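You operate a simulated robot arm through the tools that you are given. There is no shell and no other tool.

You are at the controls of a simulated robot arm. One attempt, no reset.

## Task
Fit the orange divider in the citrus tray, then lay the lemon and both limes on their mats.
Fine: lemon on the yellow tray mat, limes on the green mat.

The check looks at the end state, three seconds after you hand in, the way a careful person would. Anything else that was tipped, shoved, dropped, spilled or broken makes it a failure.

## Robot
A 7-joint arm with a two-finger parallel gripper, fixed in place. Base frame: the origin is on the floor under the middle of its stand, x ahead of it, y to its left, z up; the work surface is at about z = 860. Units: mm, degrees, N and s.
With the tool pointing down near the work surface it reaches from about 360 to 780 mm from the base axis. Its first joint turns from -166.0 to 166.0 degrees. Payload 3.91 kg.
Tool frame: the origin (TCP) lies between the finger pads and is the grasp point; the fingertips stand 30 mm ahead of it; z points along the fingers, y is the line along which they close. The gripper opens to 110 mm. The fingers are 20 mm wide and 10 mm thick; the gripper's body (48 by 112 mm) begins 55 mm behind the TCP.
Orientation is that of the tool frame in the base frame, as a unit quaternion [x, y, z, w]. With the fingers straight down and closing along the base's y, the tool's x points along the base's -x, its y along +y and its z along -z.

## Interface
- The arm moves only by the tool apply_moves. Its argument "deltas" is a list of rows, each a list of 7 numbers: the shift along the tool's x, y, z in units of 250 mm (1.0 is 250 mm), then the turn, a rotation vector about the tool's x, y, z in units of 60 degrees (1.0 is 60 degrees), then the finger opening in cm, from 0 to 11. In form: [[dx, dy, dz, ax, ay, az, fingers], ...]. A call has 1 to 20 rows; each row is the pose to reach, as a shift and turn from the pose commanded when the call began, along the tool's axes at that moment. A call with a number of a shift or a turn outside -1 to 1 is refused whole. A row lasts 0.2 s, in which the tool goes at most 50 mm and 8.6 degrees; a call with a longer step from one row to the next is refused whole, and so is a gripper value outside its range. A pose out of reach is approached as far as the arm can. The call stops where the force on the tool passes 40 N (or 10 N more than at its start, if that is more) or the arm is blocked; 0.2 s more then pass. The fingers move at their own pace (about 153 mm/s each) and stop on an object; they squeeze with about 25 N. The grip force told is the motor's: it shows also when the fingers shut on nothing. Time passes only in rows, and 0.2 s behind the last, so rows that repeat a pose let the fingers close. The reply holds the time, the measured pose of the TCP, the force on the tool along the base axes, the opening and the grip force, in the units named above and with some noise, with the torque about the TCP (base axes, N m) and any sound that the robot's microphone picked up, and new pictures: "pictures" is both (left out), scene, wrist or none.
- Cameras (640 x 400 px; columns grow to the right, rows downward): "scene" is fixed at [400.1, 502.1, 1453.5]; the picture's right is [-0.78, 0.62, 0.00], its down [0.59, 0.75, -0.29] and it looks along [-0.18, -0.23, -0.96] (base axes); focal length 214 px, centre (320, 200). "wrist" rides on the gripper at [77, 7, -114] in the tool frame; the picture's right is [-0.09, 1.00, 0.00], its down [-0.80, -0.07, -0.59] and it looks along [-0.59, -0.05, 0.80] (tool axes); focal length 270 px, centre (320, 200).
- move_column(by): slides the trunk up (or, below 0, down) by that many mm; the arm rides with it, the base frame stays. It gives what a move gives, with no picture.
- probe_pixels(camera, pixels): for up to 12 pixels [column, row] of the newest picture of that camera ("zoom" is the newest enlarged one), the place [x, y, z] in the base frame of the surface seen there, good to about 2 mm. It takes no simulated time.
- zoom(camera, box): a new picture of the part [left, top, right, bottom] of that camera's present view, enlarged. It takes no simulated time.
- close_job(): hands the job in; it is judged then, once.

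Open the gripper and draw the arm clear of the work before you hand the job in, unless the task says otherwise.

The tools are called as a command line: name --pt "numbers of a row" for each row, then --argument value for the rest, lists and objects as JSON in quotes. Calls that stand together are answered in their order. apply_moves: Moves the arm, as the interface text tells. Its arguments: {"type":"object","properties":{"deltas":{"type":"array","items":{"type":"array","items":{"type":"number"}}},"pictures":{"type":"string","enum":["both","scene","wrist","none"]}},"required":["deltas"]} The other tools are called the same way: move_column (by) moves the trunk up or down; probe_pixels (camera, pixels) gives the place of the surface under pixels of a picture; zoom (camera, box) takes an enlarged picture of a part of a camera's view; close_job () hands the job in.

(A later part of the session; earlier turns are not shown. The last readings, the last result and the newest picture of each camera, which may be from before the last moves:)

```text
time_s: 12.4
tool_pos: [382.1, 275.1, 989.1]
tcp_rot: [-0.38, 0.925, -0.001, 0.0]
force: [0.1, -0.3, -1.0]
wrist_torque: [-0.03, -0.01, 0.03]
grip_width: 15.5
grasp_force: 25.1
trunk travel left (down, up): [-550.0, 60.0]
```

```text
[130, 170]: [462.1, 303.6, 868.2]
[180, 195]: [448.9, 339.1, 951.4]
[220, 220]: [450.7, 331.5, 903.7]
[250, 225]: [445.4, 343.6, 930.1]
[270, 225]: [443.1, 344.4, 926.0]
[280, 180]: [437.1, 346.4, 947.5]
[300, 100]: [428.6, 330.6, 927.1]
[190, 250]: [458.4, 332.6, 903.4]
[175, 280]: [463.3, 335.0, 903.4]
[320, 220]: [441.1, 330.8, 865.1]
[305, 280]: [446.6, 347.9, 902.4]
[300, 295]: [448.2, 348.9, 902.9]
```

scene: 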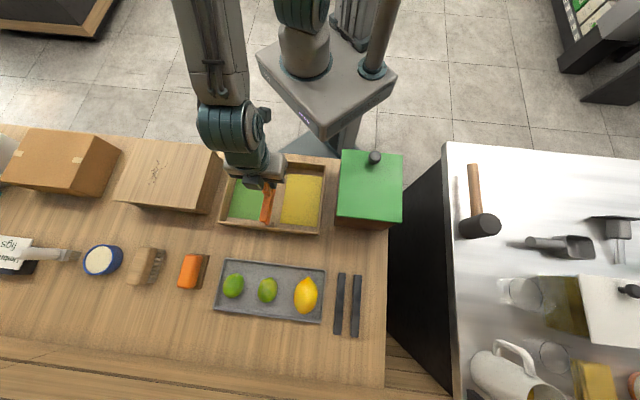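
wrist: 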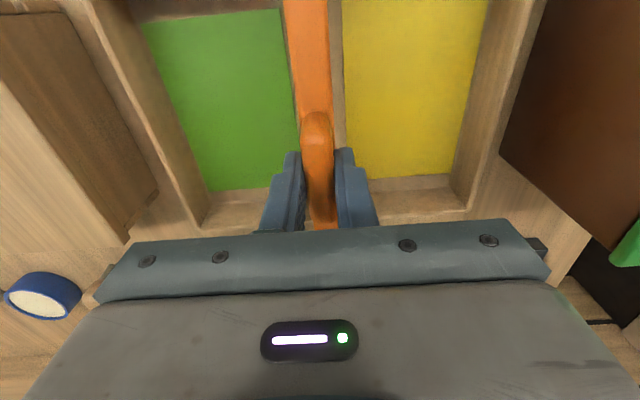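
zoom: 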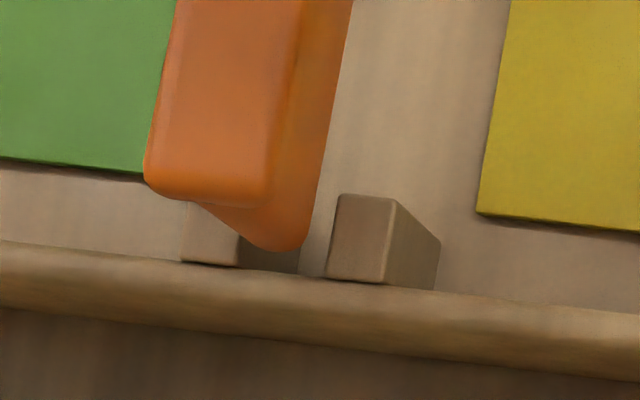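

The web (right edge ≈311) now sits ~2.7 mm from the right post edge (≈333) and ~3.5 mm from the left one, and the tip is ~3 mm inside the wall. I lower into the slot to z≈951 in small steps, watching force.

apply_moves --pt "0 -0.001 0.02 0 0 0 0.5" --pt "0 -0.001 0.04 0 0 0 0.5" --pt "0 -0.001 0.06 0 0 0 0.5" --pt "0 -0.001 0.08 0 0 0 0.5" --pt "0 -0.001 0.1 0 0 0 0.5" --pt "0 -0.001 0.12 0 0 0 0.5" --pt "0 -0.001 0.14 0 0 0 0.5" --pt "0 -0.001 0.155 0 0 0 0.5"

zoom --camera "scene" --box '[240, 190, 296, 235]'

```text
time_s: 14.2
tool_pos: [383.9, 276.0, 950.8]
tcp_rot: [-0.38, 0.925, 0.0, 0.0]
force: [-0.2, 0.7, 7.0]
wrist_torque: [-0.49, 0.5, 0.0]
grip_width: 15.6
grasp_force: 25.0
trunk travel left (down, up): [-550.0, 60.0]
```

scene: 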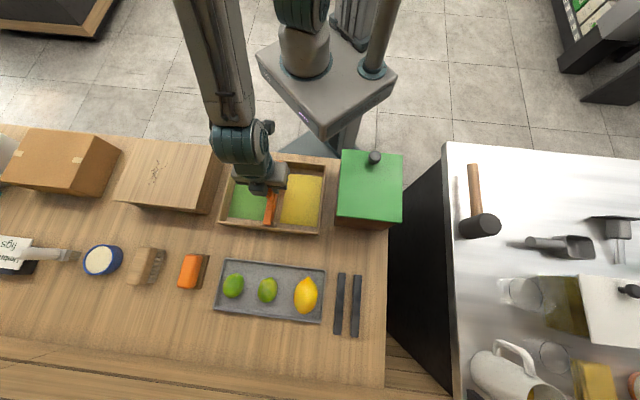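
wrist: 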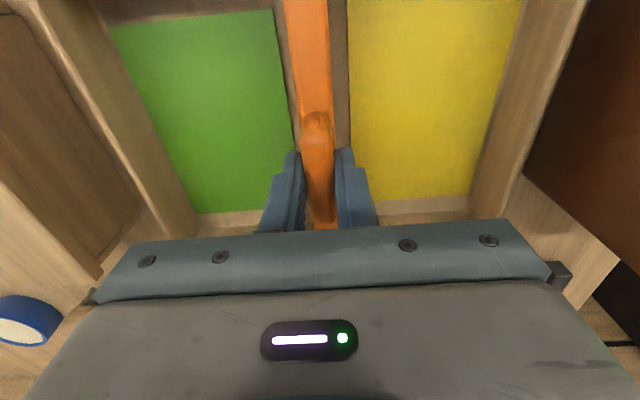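

```text
8.89 times, centred on (268, 212) of scene
```

zoom: 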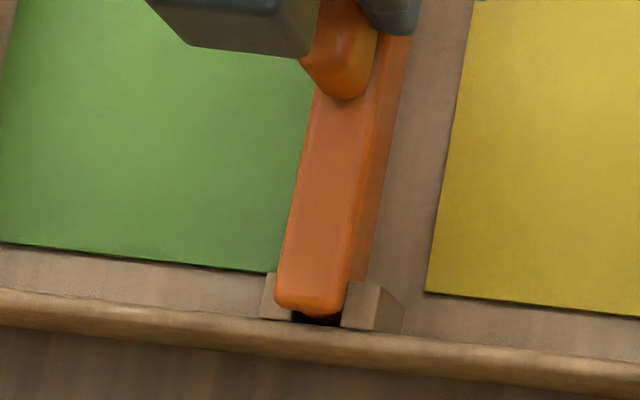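

Contact: +7 N up, with a torque that places it ~88 mm toward the base end. I probe the rim's height along its length to see whether the divider has tilted in the grip.

probe_pixels --camera "zoom" --pixels '[[310, 290], [320, 240], [335, 150], [345, 100], [345, 70], [282, 290], [345, 290], [320, 305], [270, 290], [370, 300], [385, 200], [330, 320]]'

probe_pixels --camera "wrist" --pixels '[[306, 3], [307, 30], [310, 60], [312, 90], [316, 130], [287, 5], [326, 5], [294, 80], [332, 80], [291, 50], [329, 50], [318, 115]]'

zoom --camera "scene" --box '[262, 150, 302, 175]'

```text
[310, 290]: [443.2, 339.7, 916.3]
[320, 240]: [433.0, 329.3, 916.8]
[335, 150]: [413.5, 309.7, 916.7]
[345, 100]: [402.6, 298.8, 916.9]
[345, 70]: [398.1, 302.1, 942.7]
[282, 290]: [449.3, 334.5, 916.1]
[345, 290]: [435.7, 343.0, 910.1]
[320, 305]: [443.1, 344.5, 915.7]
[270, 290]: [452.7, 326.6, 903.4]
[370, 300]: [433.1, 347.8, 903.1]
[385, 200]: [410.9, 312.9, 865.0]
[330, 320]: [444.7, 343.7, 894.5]
```

```text
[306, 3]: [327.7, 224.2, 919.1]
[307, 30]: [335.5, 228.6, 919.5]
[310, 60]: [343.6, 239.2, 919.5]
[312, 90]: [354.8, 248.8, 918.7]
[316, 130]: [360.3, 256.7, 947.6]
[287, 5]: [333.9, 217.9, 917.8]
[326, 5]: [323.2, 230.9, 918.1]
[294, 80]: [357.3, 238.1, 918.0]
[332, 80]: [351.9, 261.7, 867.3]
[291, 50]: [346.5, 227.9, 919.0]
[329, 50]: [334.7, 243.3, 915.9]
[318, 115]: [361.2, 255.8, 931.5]
```

```text
16.00 times, centred on (282, 162) of scene
```

zoom: 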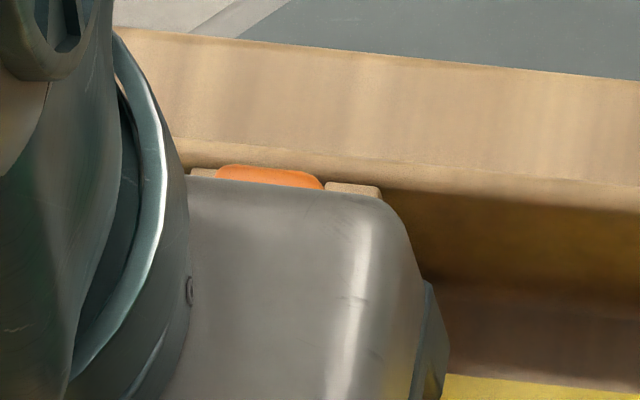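

The rim is level (~916) but about 6 mm above its seat; the base end is visible at (268,175) of this enlargement right against the far wall. I probe the gap there.

probe_pixels --camera "zoom" --pixels '[[270, 168], [270, 172], [270, 178], [225, 170], [315, 180], [300, 172], [235, 166], [270, 160], [270, 152], [350, 188], [200, 173], [326, 186]]'

zoom --camera "scene" --box '[272, 154, 288, 164]'

```text
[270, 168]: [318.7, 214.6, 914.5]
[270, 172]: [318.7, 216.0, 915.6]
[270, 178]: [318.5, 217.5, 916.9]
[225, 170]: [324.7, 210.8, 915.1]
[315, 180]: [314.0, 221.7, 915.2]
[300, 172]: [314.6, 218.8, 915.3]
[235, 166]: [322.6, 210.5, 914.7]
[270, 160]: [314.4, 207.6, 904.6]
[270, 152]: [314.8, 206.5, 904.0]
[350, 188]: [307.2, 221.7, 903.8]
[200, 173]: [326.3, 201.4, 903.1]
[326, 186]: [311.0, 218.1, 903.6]
```

```text
16.00 times, centred on (280, 159) of scene
```

zoom: 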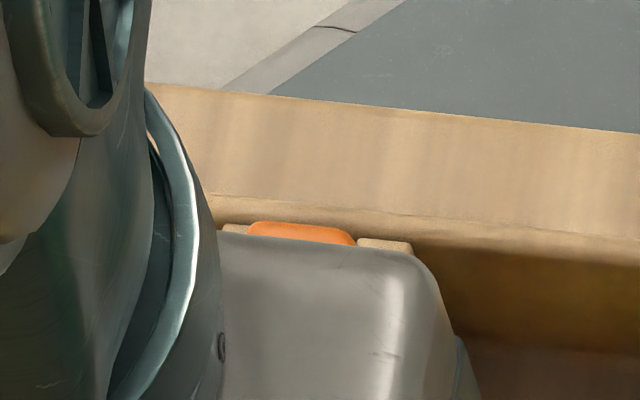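

Rim top at 916.5 equals the tray floor (865) plus the divider's 51.5 mm height (it stood on the bare table at ~859.5 before), so it is already standing on the tray floor, centred at both ends. I open the fingers and rise straight up.

apply_moves --pt "0 0 0 0 0 0 2" --pt "0 0 0 0 0 0 3" --pt "0 0 0 0 0 0 5" --pt "0 0 0 0 0 0 5" --pt "0 0 -0.06 0 0 0 5" --pt "0 0 -0.16 0 0 0 5" --pt "0 0 -0.3 0 0 0 5" --pt "0 0 -0.45 0 0 0 5" --pt "0 0 -0.55 0 0 0 5" --pt "0 0 -0.55 0 0 0 5"

zoom --camera "scene" --box '[215, 150, 331, 240]'

```text
time_s: 16.4
tool_pos: [381.4, 275.4, 1088.7]
tcp_rot: [-0.38, 0.925, 0.0, 0.0]
force: [-0.6, -0.1, 0.5]
wrist_torque: [-0.01, -0.01, 0.02]
grip_width: 50.0
grasp_force: 0.1
trunk travel left (down, up): [-550.0, 60.0]
```

scene: 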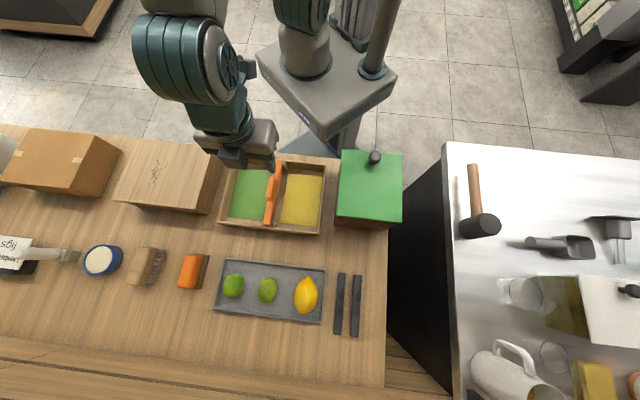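
wrist: 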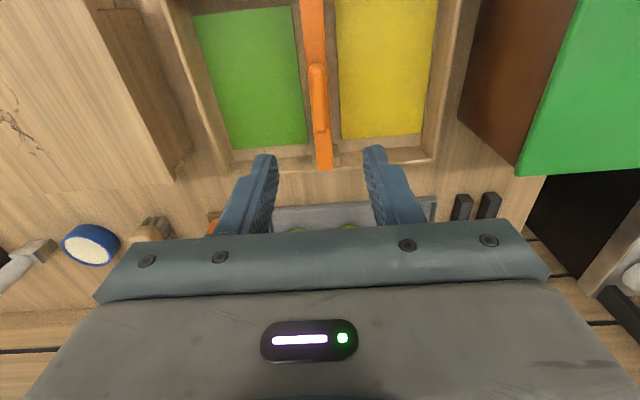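

```text
4.44 times, centred on (273, 195) of scene
```

zoom: 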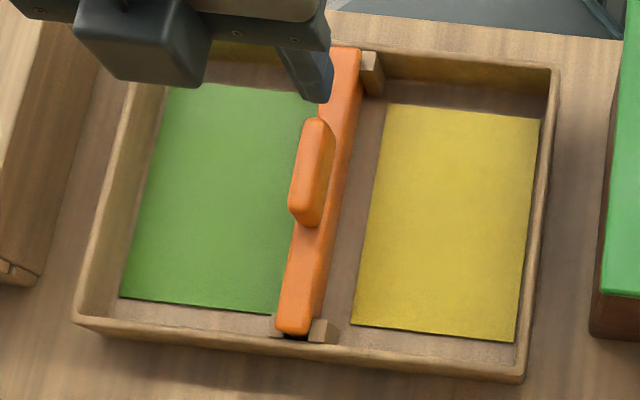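

The divider stands between both post pairs. Next the lemon (scene 306,295; centre ≈(469,537), long axis ≈45°): I move above it at z≈1010 with a 90 mm opening.

apply_moves --pt "-0.1 0.05 0 0 0 0 5" --pt "-0.23 0.116 0 0 0 -0.0067 5" --pt "-0.37 0.187 0 0 0 -0.0067 6" --pt "-0.51 0.258 0 0 0 -0.0067 7" --pt "-0.65 0.329 0 0 0 -0.0067 8" --pt "-0.79 0.4 0.05 0 0 -0.0067 9" --pt "-0.91 0.46 0.14 0 0 -0.0067 9" --pt "-0.984 0.498 0.25 0 0 -0.0067 9" --pt "-0.984 0.498 0.315 0 0 -0.0067 9" --pt "-0.984 0.498 0.315 0 0 -0.0067 9"

zoom --camera "wrist" --box '[200, 0, 450, 160]'

zoom --camera "scene" --box '[215, 150, 331, 240]'

```text
time_s: 18.6
tool_pos: [471.0, 537.6, 1009.0]
tcp_rot: [-0.383, 0.924, 0.0, 0.0]
force: [-0.9, -0.1, -0.8]
wrist_torque: [0.03, -0.01, 0.0]
grip_width: 90.0
grasp_force: 0.1
trunk travel left (down, up): [-550.0, 60.0]
```

scene: 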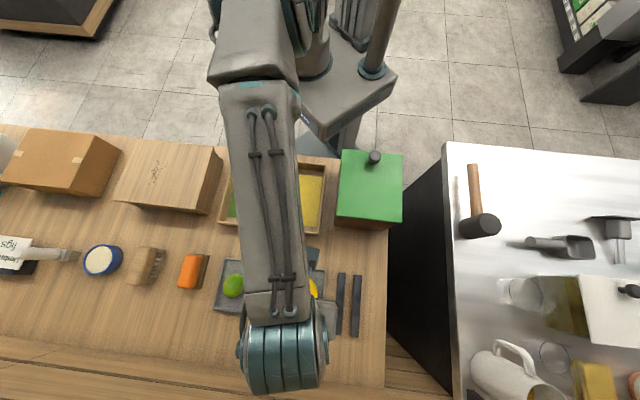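
wrist: 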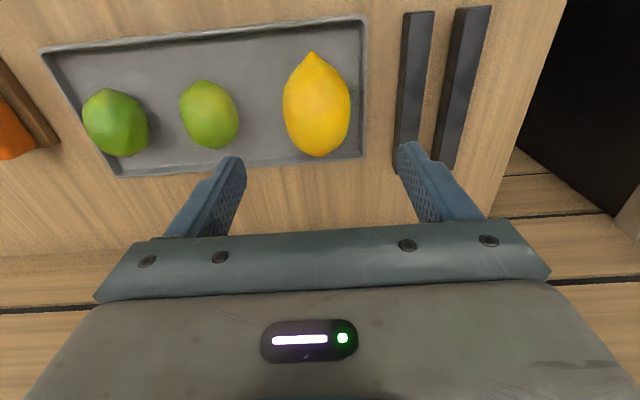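

```text
2.50 times, centred on (325, 80) of wrist
```

zoom: 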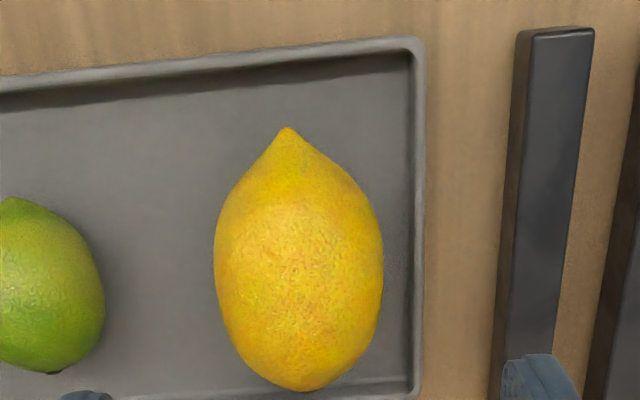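

```text
4.44 times, centred on (273, 195) of scene
```

zoom: 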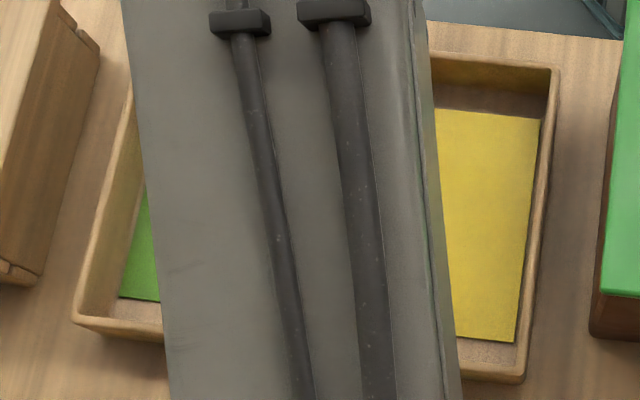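

The wrist view shows lemon at (316,105), limes at (210,115) and (117,122). I probe lemon outline, top, and plate rim heights.

probe_pixels --camera "wrist" --pixels '[[313, 56], [318, 153], [287, 105], [346, 103], [316, 95], [316, 110], [316, 125], [362, 90], [350, 30], [260, 100], [365, 100], [300, 162]]'

probe_pixels --camera "wrist" --pixels '[[205, 83], [210, 145], [184, 115], [236, 115], [210, 105], [210, 120], [100, 92], [128, 154], [88, 122], [146, 125], [117, 115], [117, 128]]'

```text
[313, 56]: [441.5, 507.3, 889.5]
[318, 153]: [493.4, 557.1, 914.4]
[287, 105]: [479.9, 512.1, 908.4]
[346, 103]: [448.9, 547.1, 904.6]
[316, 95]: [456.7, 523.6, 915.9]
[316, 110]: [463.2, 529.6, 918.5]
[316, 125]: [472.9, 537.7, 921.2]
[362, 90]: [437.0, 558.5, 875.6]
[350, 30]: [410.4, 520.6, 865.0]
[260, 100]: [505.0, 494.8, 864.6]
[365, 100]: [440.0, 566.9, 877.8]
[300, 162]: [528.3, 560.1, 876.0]
```

```text
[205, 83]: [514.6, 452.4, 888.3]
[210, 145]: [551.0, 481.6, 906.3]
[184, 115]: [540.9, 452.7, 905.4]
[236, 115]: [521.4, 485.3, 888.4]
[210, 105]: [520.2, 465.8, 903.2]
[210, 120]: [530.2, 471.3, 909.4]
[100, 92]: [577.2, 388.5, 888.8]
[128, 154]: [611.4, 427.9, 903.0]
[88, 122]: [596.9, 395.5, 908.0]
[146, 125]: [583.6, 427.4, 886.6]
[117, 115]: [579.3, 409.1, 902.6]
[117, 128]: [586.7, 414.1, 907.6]
```

Lemon axis sits at v≈46.8, centre u≈714, z≈892, and the plate rim tops at ≈877; the tool is already aligned. I descend to TCP z≈910 (tips ≈880, above the rim) with 80 mm opening and close.

apply_moves --pt "-0.003 -0.001 0.1 0 0 0 8" --pt "-0.003 -0.001 0.2 0 0 0 8" --pt "-0.003 -0.001 0.29 0 0 0 8" --pt "-0.003 -0.001 0.36 0 0 0 8" --pt "-0.003 -0.001 0.396 0 0 0 8" --pt "-0.003 -0.001 0.396 0 0 0 8" --pt "-0.003 -0.001 0.396 0 0 0 6.5" --pt "-0.003 -0.001 0.396 0 0 0 5.5" --pt "-0.003 -0.001 0.396 0 0 0 4.5" --pt "-0.003 -0.001 0.396 0 0 0 4" --pt "-0.003 -0.001 0.396 0 0 0 4"

```text
time_s: 21.0
tool_pos: [470.4, 536.8, 909.1]
tcp_rot: [-0.383, 0.924, 0.0, 0.0]
force: [0.6, -0.8, -0.5]
wrist_torque: [0.0, -0.03, -0.02]
grip_width: 57.1
grasp_force: 16.4
trunk travel left (down, up): [-550.0, 60.0]
```

scene: 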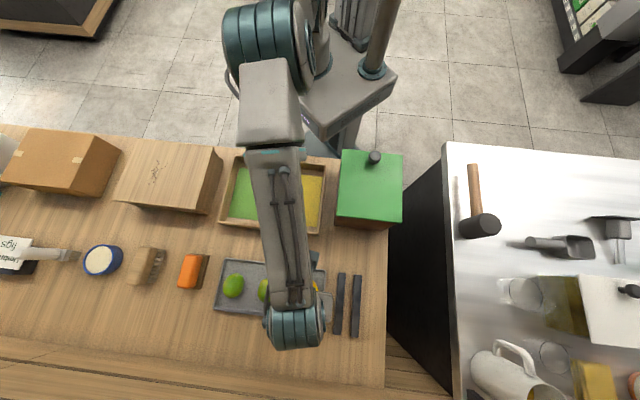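
wrist: 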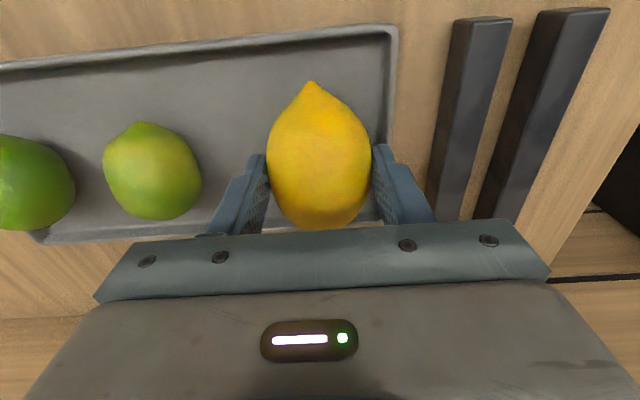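

Fingers hold the lemon at 57.1 mm. I tighten slightly, lift to z≈1030 and carry it over the yellow mat (centre ≈(330,331)).

apply_moves --pt "0 0 0 0 0 0 3" --pt "0 0 -0.03 0 0 0 3" --pt "0 0 -0.08 0 0 0 3" --pt "0 0 -0.16 0 0 0 3" --pt "0 0 -0.27 0 0 0 3" --pt "0 0 -0.38 0 0 0 3" --pt "0.06 -0.011 -0.47 0 0 0 3" --pt "0.16 -0.03 -0.48 0 0 0 3" --pt "0.28 -0.053 -0.48 0 0 0 3" --pt "0.41 -0.077 -0.48 0 0 0 3" --pt "0.54 -0.101 -0.48 0 0 0 3" --pt "0.67 -0.126 -0.48 0 0 0 3" --pt "0.79 -0.148 -0.48 0 0 0 3" --pt "0.89 -0.167 -0.48 0 0 0 3" --pt "0.95 -0.179 -0.48 0 0 0 3" --pt "0.979 -0.184 -0.48 0 0 0 3" --pt "0.979 -0.184 -0.48 0 0 0 3"

zoom --camera "scene" --box '[215, 150, 331, 240]'

```text
time_s: 24.6
tool_pos: [330.3, 332.9, 1031.2]
tcp_rot: [-0.382, 0.924, 0.0, 0.0]
force: [-0.9, 0.1, -1.6]
wrist_torque: [0.06, 0.0, 0.04]
grip_width: 56.9
grasp_force: 16.0
trunk travel left (down, up): [-550.0, 60.0]
```

scene: 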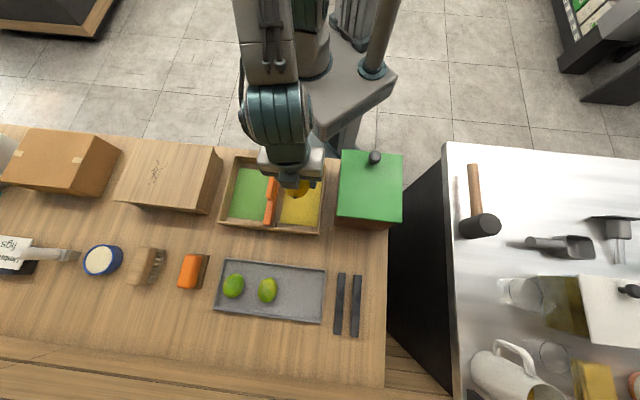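
wrist: 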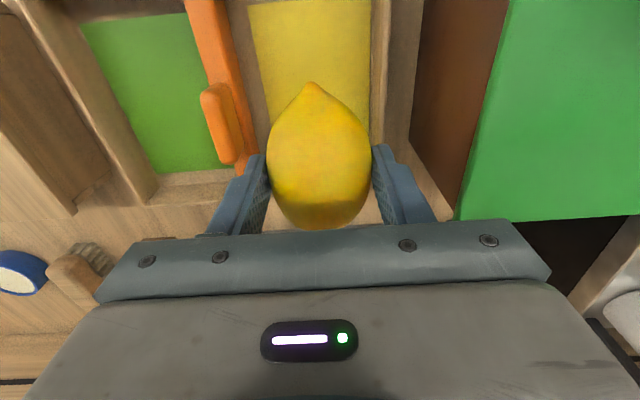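

```text
4.44 times, centred on (273, 195) of scene
```

zoom: 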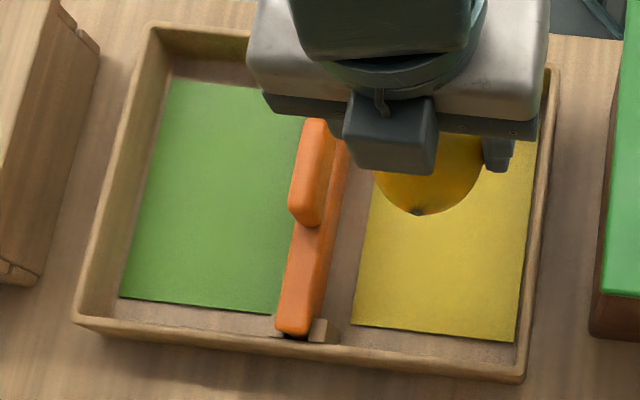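

The lemon hangs above the mat at u≈469, v≈1.8. I lower to z≈916, a few mm above expected contact at ≈911.

apply_moves --pt "0 0 0.08 0 0 0 3" --pt "0 -0.002 0.18 0 0 0 3" --pt "0 -0.004 0.28 0 0 0 3" --pt "0 -0.004 0.36 0 0 0 3" --pt "0 -0.004 0.42 0 0 0 3" --pt "0 -0.004 0.445 0 0 0 3" --pt "0 -0.004 0.46 0 0 0 3"

zoom --camera "scene" --box '[265, 165, 335, 235]'

```text
time_s: 26.2
tool_pos: [332.0, 331.5, 916.2]
tcp_rot: [-0.383, 0.924, 0.0, 0.0]
force: [-0.6, 0.3, -1.5]
wrist_torque: [0.03, -0.01, 0.01]
grip_width: 56.6
grasp_force: 15.7
trunk travel left (down, up): [-550.0, 60.0]
```

scene: 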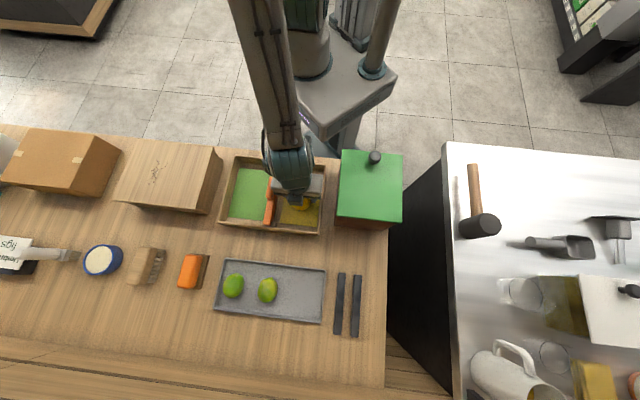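
wrist: 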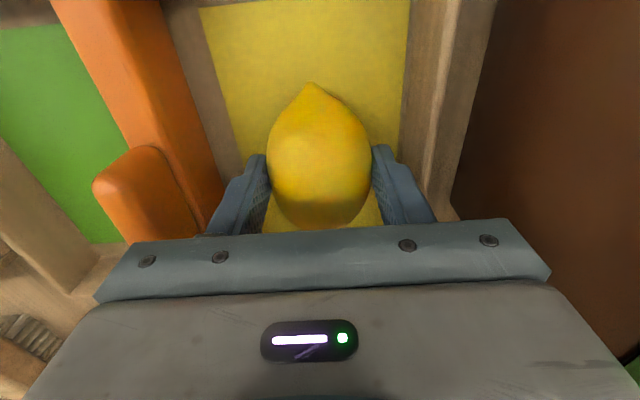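

```text
5.71 times, centred on (300, 200) of scene
```

zoom: 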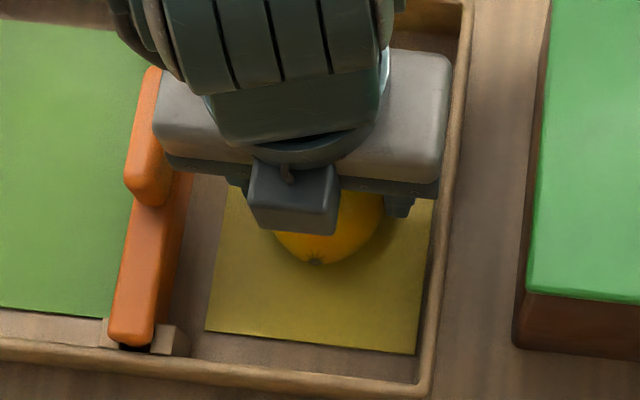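

No contact yet at z 916. I step down about 1.25 mm per row and read the force.

apply_moves --pt "0 0 0.005 0 0 0 3" --pt "0 0 0.01 0 0 0 3" --pt "0 0 0.014 0 0 0 3" --pictures "none"

```text
time_s: 27.0
tool_pos: [331.4, 331.5, 913.2]
tcp_rot: [-0.383, 0.924, 0.001, 0.001]
force: [3.0, -0.1, 16.3]
wrist_torque: [-0.07, -0.12, -0.01]
grip_width: 56.8
grasp_force: 15.6
trunk travel left (down, up): [-550.0, 60.0]
```

Contact at z≈913 with 16 N. I back off ~0.8 mm, open to 70 mm (staying inside the tray wall) and rise straight up.

apply_moves --pt "0 0 -0.003 0 0 0 3" --pt "0 0 -0.003 0 0 0 3" --pt "0 0 -0.003 0 0 0 5.8" --pt "0 0 -0.003 0 0 0 6.2" --pt "0 0 -0.003 0 0 0 6.6" --pt "0 0 -0.003 0 0 0 7" --pt "0 0 -0.003 0 0 0 7" --pt "0 0 -0.04 0 0 0 7" --pt "0 0 -0.1 0 0 0 7" --pt "0 0 -0.2 0 0 0 7" --pt "0 0 -0.33 0 0 0 7" --pt "0 0 -0.48 0 0 0 7" --pt "0 0 -0.6 0 0 0 7" --pt "0 0 -0.6 0 0 0 7"

zoom --camera "scene" --box '[215, 150, 331, 240]'

```text
time_s: 30.0
tool_pos: [330.8, 332.0, 1062.4]
tcp_rot: [-0.382, 0.924, 0.001, 0.0]
force: [0.0, 0.6, -0.4]
wrist_torque: [0.01, -0.01, -0.02]
grip_width: 70.0
grasp_force: 0.0
trunk travel left (down, up): [-550.0, 60.0]
```

scene: 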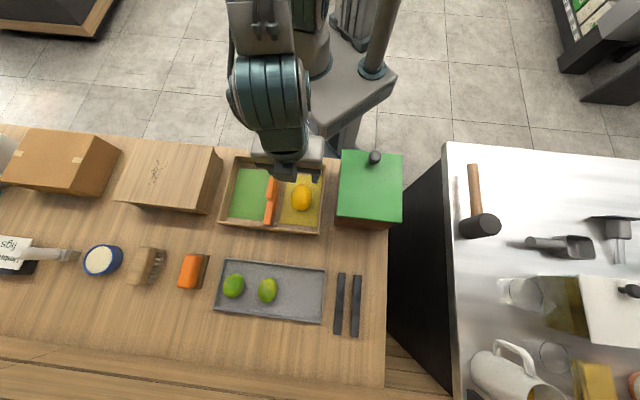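
wrist: 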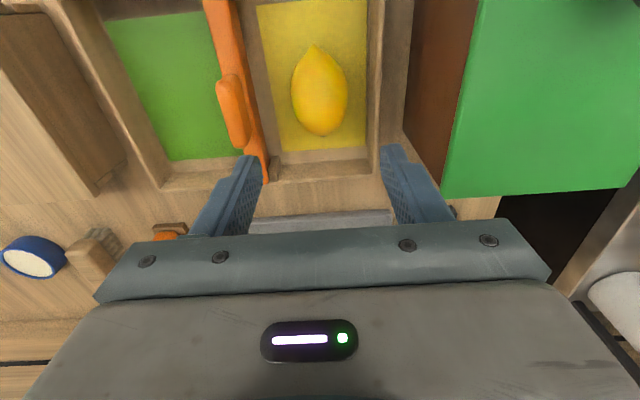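

```text
4.44 times, centred on (273, 195) of scene
```

zoom: 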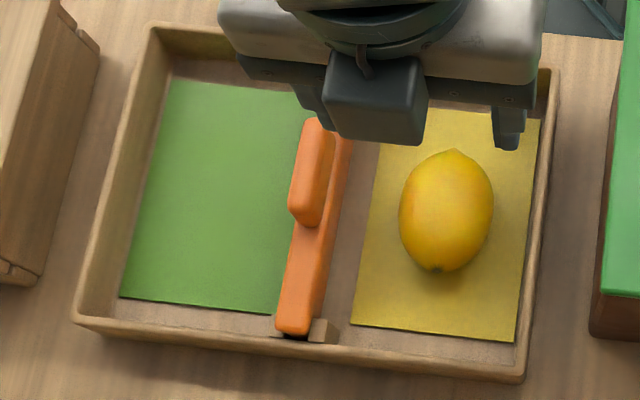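

The lemon rests on the yellow mat at wrist (320,95). Next the middle lime (scene 268,290; centre ≈(535.6,470.6)): I move above it at z≈1005 with a 60 mm opening.

apply_moves --pt "-0.08 -0.015 0 0 0 0 6" --pt "-0.21 -0.04 0 0 0 0 6" --pt "-0.35 -0.068 0 0 0 0 6" --pt "-0.5 -0.097 0 0 0 0 6" --pt "-0.65 -0.126 0.02 0 0 0 6" --pt "-0.79 -0.153 0.08 0 0 0 6" --pt "-0.91 -0.176 0.16 0 0 0 6" --pt "-0.971 -0.188 0.23 0 0 0 6" --pt "-0.971 -0.188 0.23 0 0 0 6"

zoom --camera "wrist" --box '[160, 20, 400, 170]'

zoom --camera "scene" --box '[215, 150, 331, 240]'

```text
time_s: 32.0
tool_pos: [535.6, 469.4, 1004.8]
tcp_rot: [-0.383, 0.924, 0.0, 0.0]
force: [-0.2, 0.1, -0.1]
wrist_torque: [-0.01, -0.01, -0.01]
grip_width: 60.0
grasp_force: 0.0
trunk travel left (down, up): [-550.0, 60.0]
```

scene: 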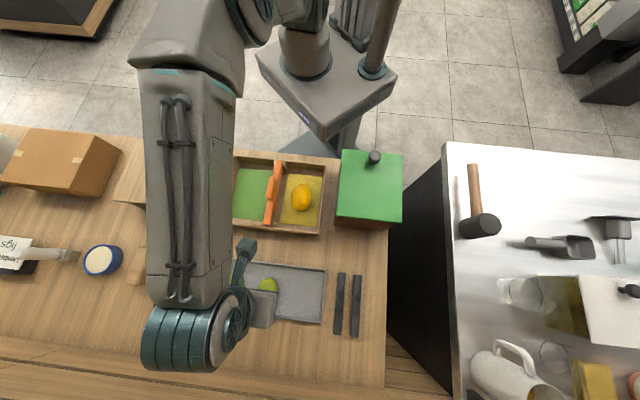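
wrist: 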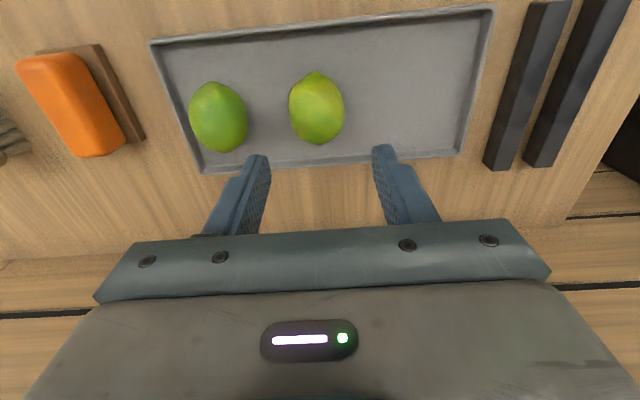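

```text
2.67 times, centred on (280, 95) of wrist
```

zoom: 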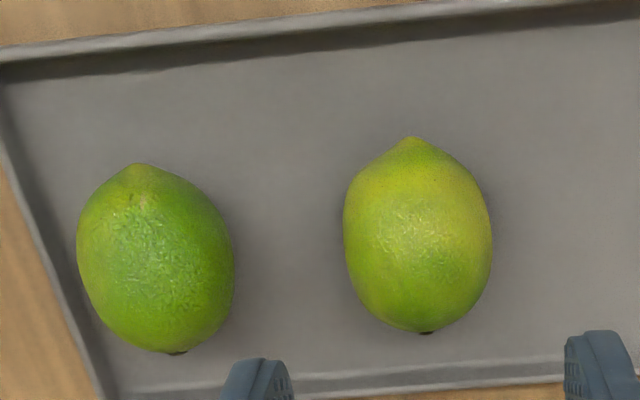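

```text
4.44 times, centred on (273, 195) of scene
```

zoom: 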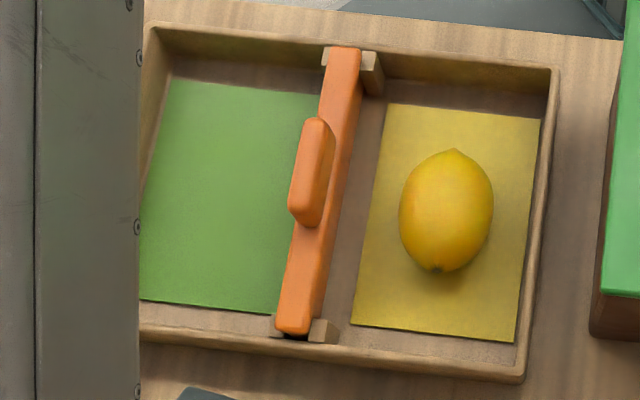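

The divider stands seated at both ends and lemon is on its mat. I probe the middle lime's outline at wrist (316,108) and the left lime at (218,117).

probe_pixels --camera "wrist" --pixels '[[314, 75], [320, 141], [292, 106], [341, 106], [317, 110], [212, 85], [225, 148], [193, 115], [245, 117], [219, 115], [170, 100], [200, 165]]'

```text
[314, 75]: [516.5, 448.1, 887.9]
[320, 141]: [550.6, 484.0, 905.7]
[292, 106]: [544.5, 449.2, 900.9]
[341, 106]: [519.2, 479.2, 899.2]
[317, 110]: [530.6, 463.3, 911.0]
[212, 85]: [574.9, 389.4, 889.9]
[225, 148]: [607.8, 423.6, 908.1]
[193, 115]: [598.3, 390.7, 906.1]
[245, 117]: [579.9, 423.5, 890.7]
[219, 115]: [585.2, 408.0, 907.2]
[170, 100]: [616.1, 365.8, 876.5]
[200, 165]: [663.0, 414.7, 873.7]
```

The lime's axis is at v≈−47 and the tool is at v≈−46.8, u≈710.6. I descend to z≈904 and close on it.

apply_moves --pt "0 0 0.1 0 0 0 6" --pt "0 0 0.2 0 0 0 6" --pt "0 0 0.29 0 0 0 6" --pt "0 0 0.36 0 0 0 6" --pt "0 0 0.403 0 0 0 6" --pt "0 0 0.403 0 0 0 6" --pt "0 0 0.403 0 0 0 5" --pt "0 0 0.403 0 0 0 4" --pt "0 0 0.403 0 0 0 3" --pt "0 0 0.403 0 0 0 2" --pt "0 0 0.403 0 0 0 2"

```text
time_s: 34.4
tool_pos: [536.9, 469.9, 902.9]
tcp_rot: [-0.382, 0.924, -0.001, 0.0]
force: [0.1, -0.6, 0.5]
wrist_torque: [-0.02, 0.03, -0.02]
grip_width: 47.0
grasp_force: 16.2
trunk travel left (down, up): [-550.0, 60.0]
```

scene: 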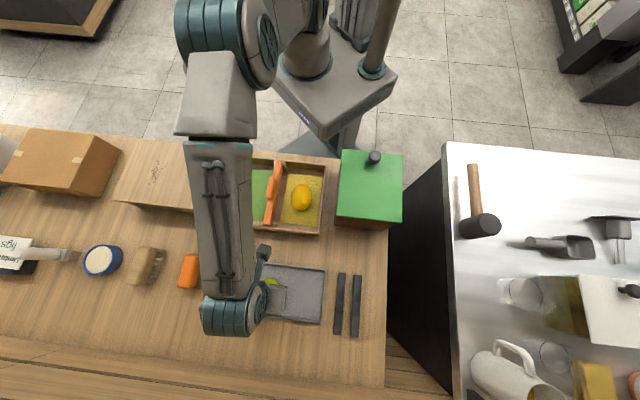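
wrist: 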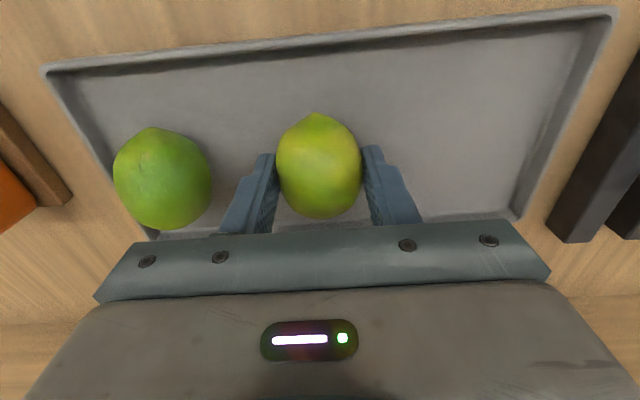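

The lime is held at 47 mm. I lift to z≈1030 and carry it most of the way toward the green mat.

apply_moves --pt "0 0 -0.03 0 0 0 2" --pt "0 0 -0.08 0 0 0 2" --pt "0 0 -0.17 0 0 0 2" --pt "0 0 -0.29 0 0 0 2" --pt "0 0 -0.41 0 0 0 2" --pt "0.07 -0.025 -0.5 0 0 0 2" --pt "0.18 -0.064 -0.51 0 0 0 2" --pt "0.31 -0.11 -0.51 0 0 0 2" --pt "0.45 -0.16 -0.51 0 0 0 2" --pt "0.59 -0.209 -0.51 0 0 0 2" --pt "0.72 -0.255 -0.51 0 0 0 2" --pt "0.83 -0.294 -0.51 0 0 0 2" --pt "0.9 -0.319 -0.51 0 0 0 2" --pt "0.9 -0.319 -0.51 0 0 0 2"

```text
time_s: 37.4
tool_pos: [432.9, 254.0, 1031.9]
tcp_rot: [-0.383, 0.924, 0.0, 0.0]
force: [0.2, -0.1, -0.7]
wrist_torque: [0.01, 0.04, 0.02]
grip_width: 46.7
grasp_force: 15.8
trunk travel left (down, up): [-550.0, 60.0]
```

scene: 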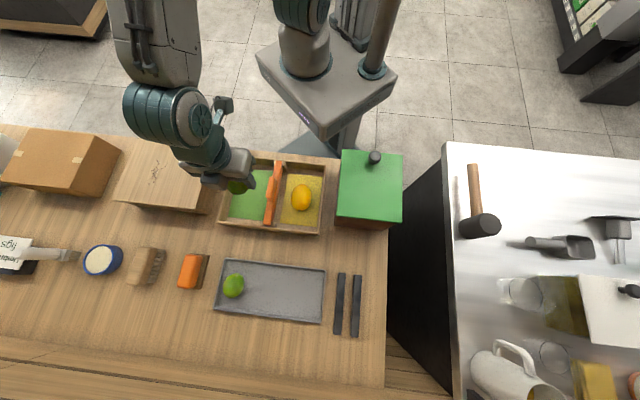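
wrist: 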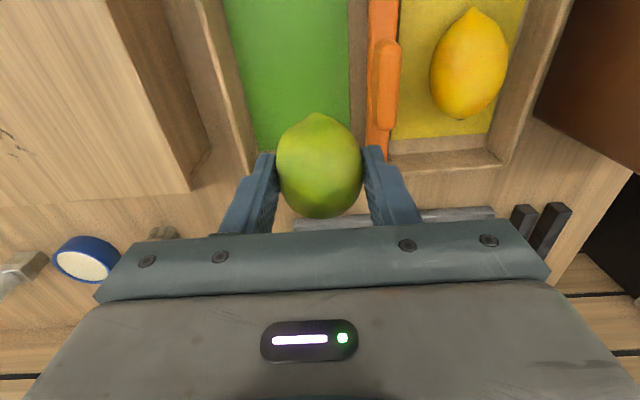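

Now at u≈486, v≈−126.5; I shift to u≈434, v≈−146 (base-side half of the green mat) and lower to z≈911.

apply_moves --pt "0.1 -0.04 0 0 0 0 2" --pt "0.19 -0.072 0.02 0 0 0 2" --pt "0.207 -0.078 0.1 0 0 0 2" --pt "0.207 -0.078 0.2 0 0 0 2" --pt "0.207 -0.078 0.3 0 0 0 2" --pt "0.207 -0.078 0.38 0 0 0 2" --pt "0.207 -0.078 0.44 0 0 0 2" --pt "0.207 -0.078 0.47 0 0 0 2" --pt "0.207 -0.078 0.484 0 0 0 2" --pt "0.207 -0.078 0.484 0 0 0 2"

zoom --camera "scene" --box '[205, 145, 305, 240]'

```text
time_s: 39.6
tool_pos: [411.5, 204.1, 910.0]
tcp_rot: [-0.382, 0.924, 0.0, 0.0]
force: [0.6, 0.5, -0.3]
wrist_torque: [-0.01, 0.02, 0.0]
grip_width: 46.6
grasp_force: 16.0
trunk travel left (down, up): [-550.0, 60.0]
```

scene: 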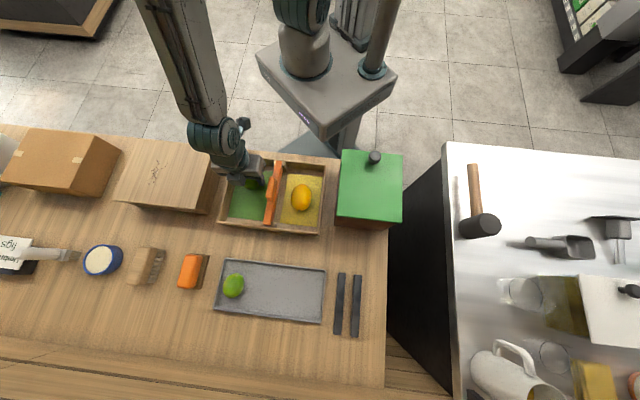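
wrist: 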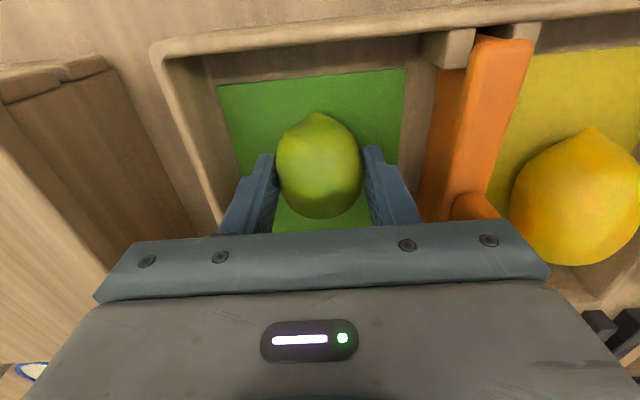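

```text
4.21 times, centred on (255, 192) of scene
```

zoom: 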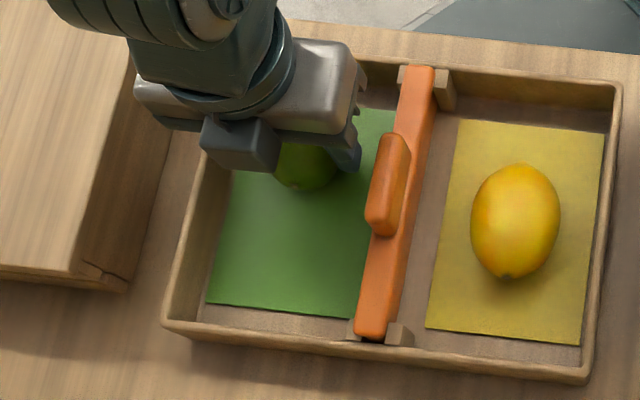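

The wrist view confirms the divider's base end sits between its posts at (475,45). I step the lime down ~1 mm per row to feel the mat.

apply_moves --pt "0 0 0.004 0 0 0 2" --pt "0 0 0.008 0 0 0 2" --pt "0 0 0.012 0 0 0 2" --pictures "none"

```text
time_s: 40.4
tool_pos: [411.4, 203.5, 906.9]
tcp_rot: [-0.382, 0.924, 0.0, 0.001]
force: [-0.7, -0.5, 7.8]
wrist_torque: [-0.04, 0.04, -0.01]
grip_width: 46.6
grasp_force: 15.9
trunk travel left (down, up): [-550.0, 60.0]
```

Contact at z≈906.9 with 7.8 N. I ease off slightly, open to 60 mm and rise.

apply_moves --pt "0 0 -0.001 0 0 0 2" --pt "0 0 -0.001 0 0 0 4.8" --pt "0 0 -0.001 0 0 0 5.2" --pt "0 0 -0.001 0 0 0 5.6" --pt "0 0 -0.001 0 0 0 6" --pt "0 0 -0.001 0 0 0 6" --pt "0 0 -0.04 0 0 0 6" --pt "0 0 -0.1 0 0 0 6" --pt "0 0 -0.2 0 0 0 6" --pt "0 0 -0.33 0 0 0 6" --pt "0 0 -0.48 0 0 0 6" --pt "0 0 -0.6 0 0 0 6" --pt "0 0 -0.6 0 0 0 6"

zoom --camera "scene" --box '[205, 145, 305, 240]'

```text
time_s: 43.2
tool_pos: [411.2, 204.2, 1057.3]
tcp_rot: [-0.382, 0.924, 0.0, 0.001]
force: [0.3, 0.1, 1.2]
wrist_torque: [-0.01, 0.01, 0.02]
grip_width: 60.0
grasp_force: 0.0
trunk travel left (down, up): [-550.0, 60.0]
```

scene: 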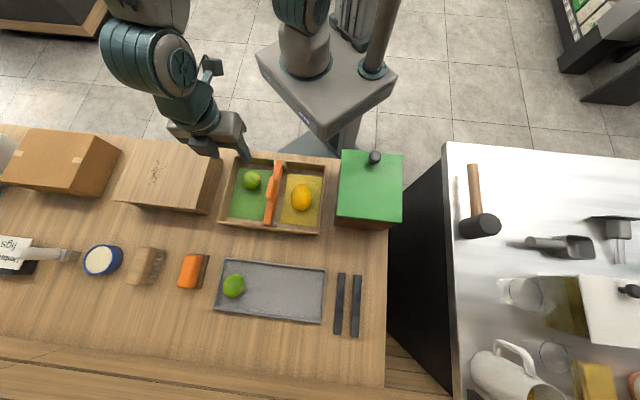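
wrist: 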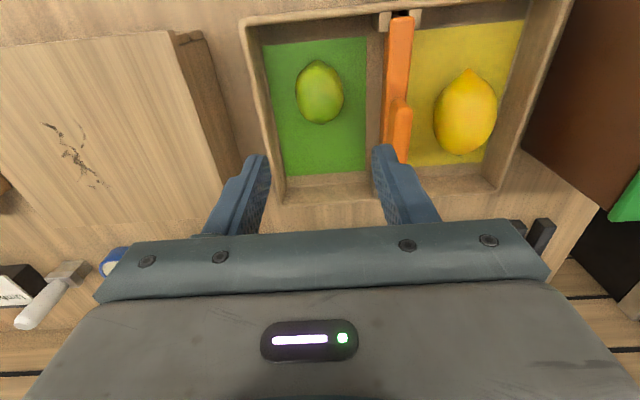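

```text
4.21 times, centred on (255, 192) of scene
```

zoom: 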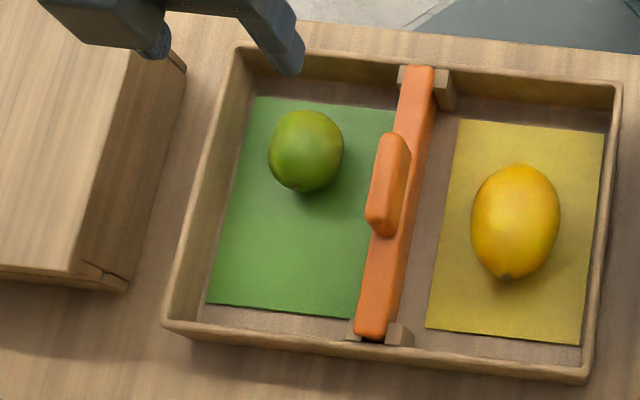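

First lime lies on the green mat. I head for the second lime (scene 233,286; centre ≈(594,411)) in two moves, first stopping ~38 mm short at z≈1010, and probe the orange block beside the plate for clearance.

probe_pixels --camera "scene" --pixels '[[190, 270], [203, 262], [198, 285], [148, 265], [218, 290], [222, 262], [214, 308], [233, 286]]'

apply_moves --pt "-0.08 0.006 0 0 0 0 6" --pt "-0.21 0.015 0 0 0 0 6" --pt "-0.36 0.026 0 0 0 0 6" --pt "-0.52 0.037 0 0 0 0 6" --pt "-0.68 0.048 0.03 0 0 0 6" --pt "-0.82 0.058 0.1 0 0 0 6" --pt "-0.92 0.065 0.17 0 0 0 6" --pt "-0.95 0.067 0.19 0 0 0 6" --pt "-0.95 0.067 0.19 0 0 0 6"

```text
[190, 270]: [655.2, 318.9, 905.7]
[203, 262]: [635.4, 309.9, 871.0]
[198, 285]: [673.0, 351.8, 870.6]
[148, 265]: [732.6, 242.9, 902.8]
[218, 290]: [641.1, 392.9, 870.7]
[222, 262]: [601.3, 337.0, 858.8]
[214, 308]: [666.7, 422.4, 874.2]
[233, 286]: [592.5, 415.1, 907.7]
```

```text
time_s: 45.2
tool_pos: [568.1, 383.8, 1009.1]
tcp_rot: [-0.382, 0.924, 0.0, 0.001]
force: [0.7, 0.4, -0.7]
wrist_torque: [0.0, 0.04, 0.01]
grip_width: 60.0
grasp_force: 0.1
trunk travel left (down, up): [-550.0, 60.0]
```

scene: 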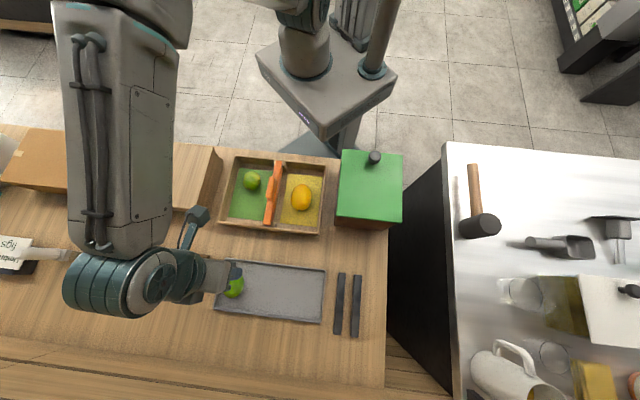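
wrist: 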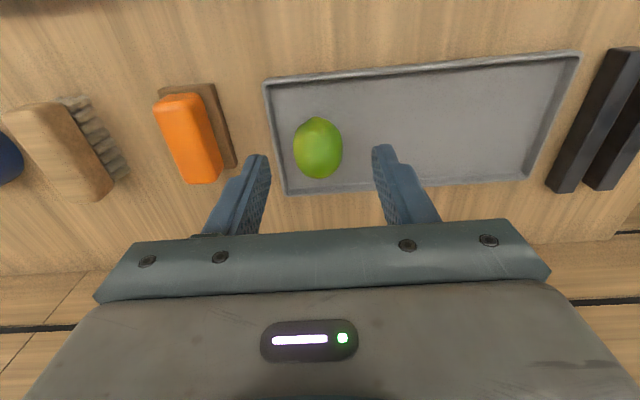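

The lime is at wrist (318,147). I probe its outline and the plate's near rim on the left (275,140).

probe_pixels --camera "wrist" --pixels '[[317, 121], [320, 176], [297, 147], [340, 147], [318, 140], [318, 150], [318, 160], [270, 120], [276, 150], [285, 190], [283, 150], [290, 150]]'

zoom --camera "wrist" --box '[255, 90, 383, 200]'

```text
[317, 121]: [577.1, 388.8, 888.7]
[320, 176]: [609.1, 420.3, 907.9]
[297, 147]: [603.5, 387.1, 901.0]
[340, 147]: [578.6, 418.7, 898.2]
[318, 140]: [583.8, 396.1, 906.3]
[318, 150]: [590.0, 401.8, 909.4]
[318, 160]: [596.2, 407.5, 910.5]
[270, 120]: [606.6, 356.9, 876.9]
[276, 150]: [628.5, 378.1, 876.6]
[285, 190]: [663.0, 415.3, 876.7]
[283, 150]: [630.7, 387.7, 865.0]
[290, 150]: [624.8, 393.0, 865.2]
```

```text
3.64 times, centred on (319, 145) of wrist
```

zoom: 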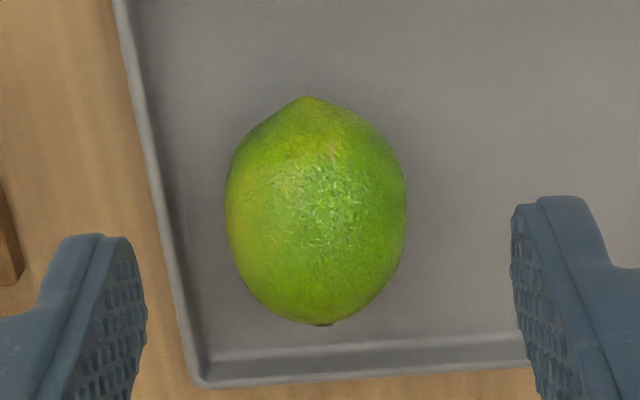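

Lime axis is at v≈−132.5, u≈710; the plate rim top is 876.7 at v≈−176. I move over it, descend to z≈909 (tips above the rim) with 58 mm opening, and close.

apply_moves --pt "-0.08 -0.005 0 0 0 0 5.8" --pt "-0.148 -0.009 0.05 0 0 0 5.8" --pt "-0.148 -0.009 0.14 0 0 0 5.8" --pt "-0.148 -0.009 0.24 0 0 0 5.8" --pt "-0.148 -0.009 0.32 0 0 0 5.8" --pt "-0.148 -0.009 0.375 0 0 0 5.8" --pt "-0.148 -0.009 0.4 0 0 0 5.8" --pt "-0.148 -0.009 0.4 0 0 0 5.8" --pt "-0.148 -0.009 0.4 0 0 0 5" --pt "-0.148 -0.009 0.4 0 0 0 4" --pt "-0.148 -0.009 0.4 0 0 0 3" --pt "-0.148 -0.009 0.4 0 0 0 2" --pt "-0.148 -0.009 0.4 0 0 0 2"

```text
time_s: 48.0
tool_pos: [595.3, 408.9, 908.8]
tcp_rot: [-0.383, 0.924, 0.0, 0.0]
force: [1.1, -0.1, 0.2]
wrist_torque: [0.03, 0.01, -0.01]
grip_width: 46.7
grasp_force: 16.0
trunk travel left (down, up): [-550.0, 60.0]
```

scene: 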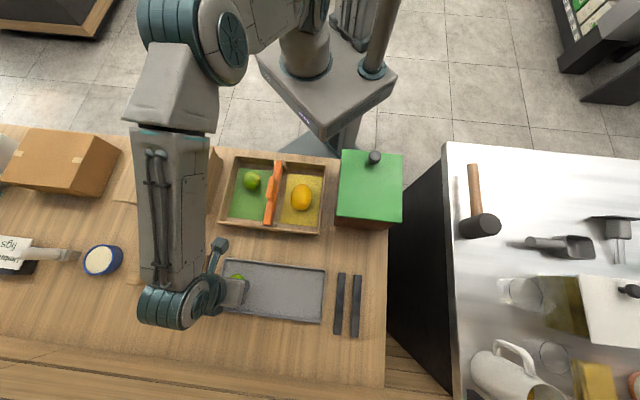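
wrist: 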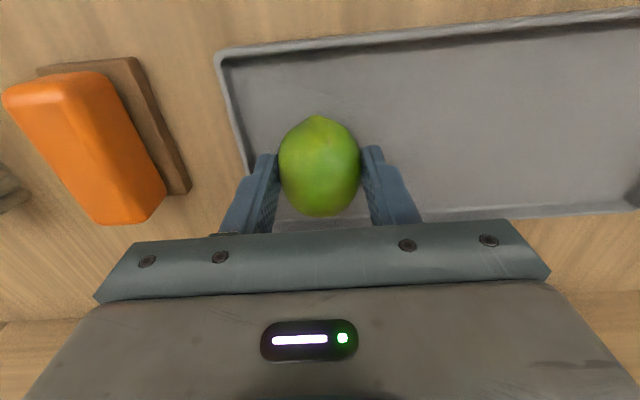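

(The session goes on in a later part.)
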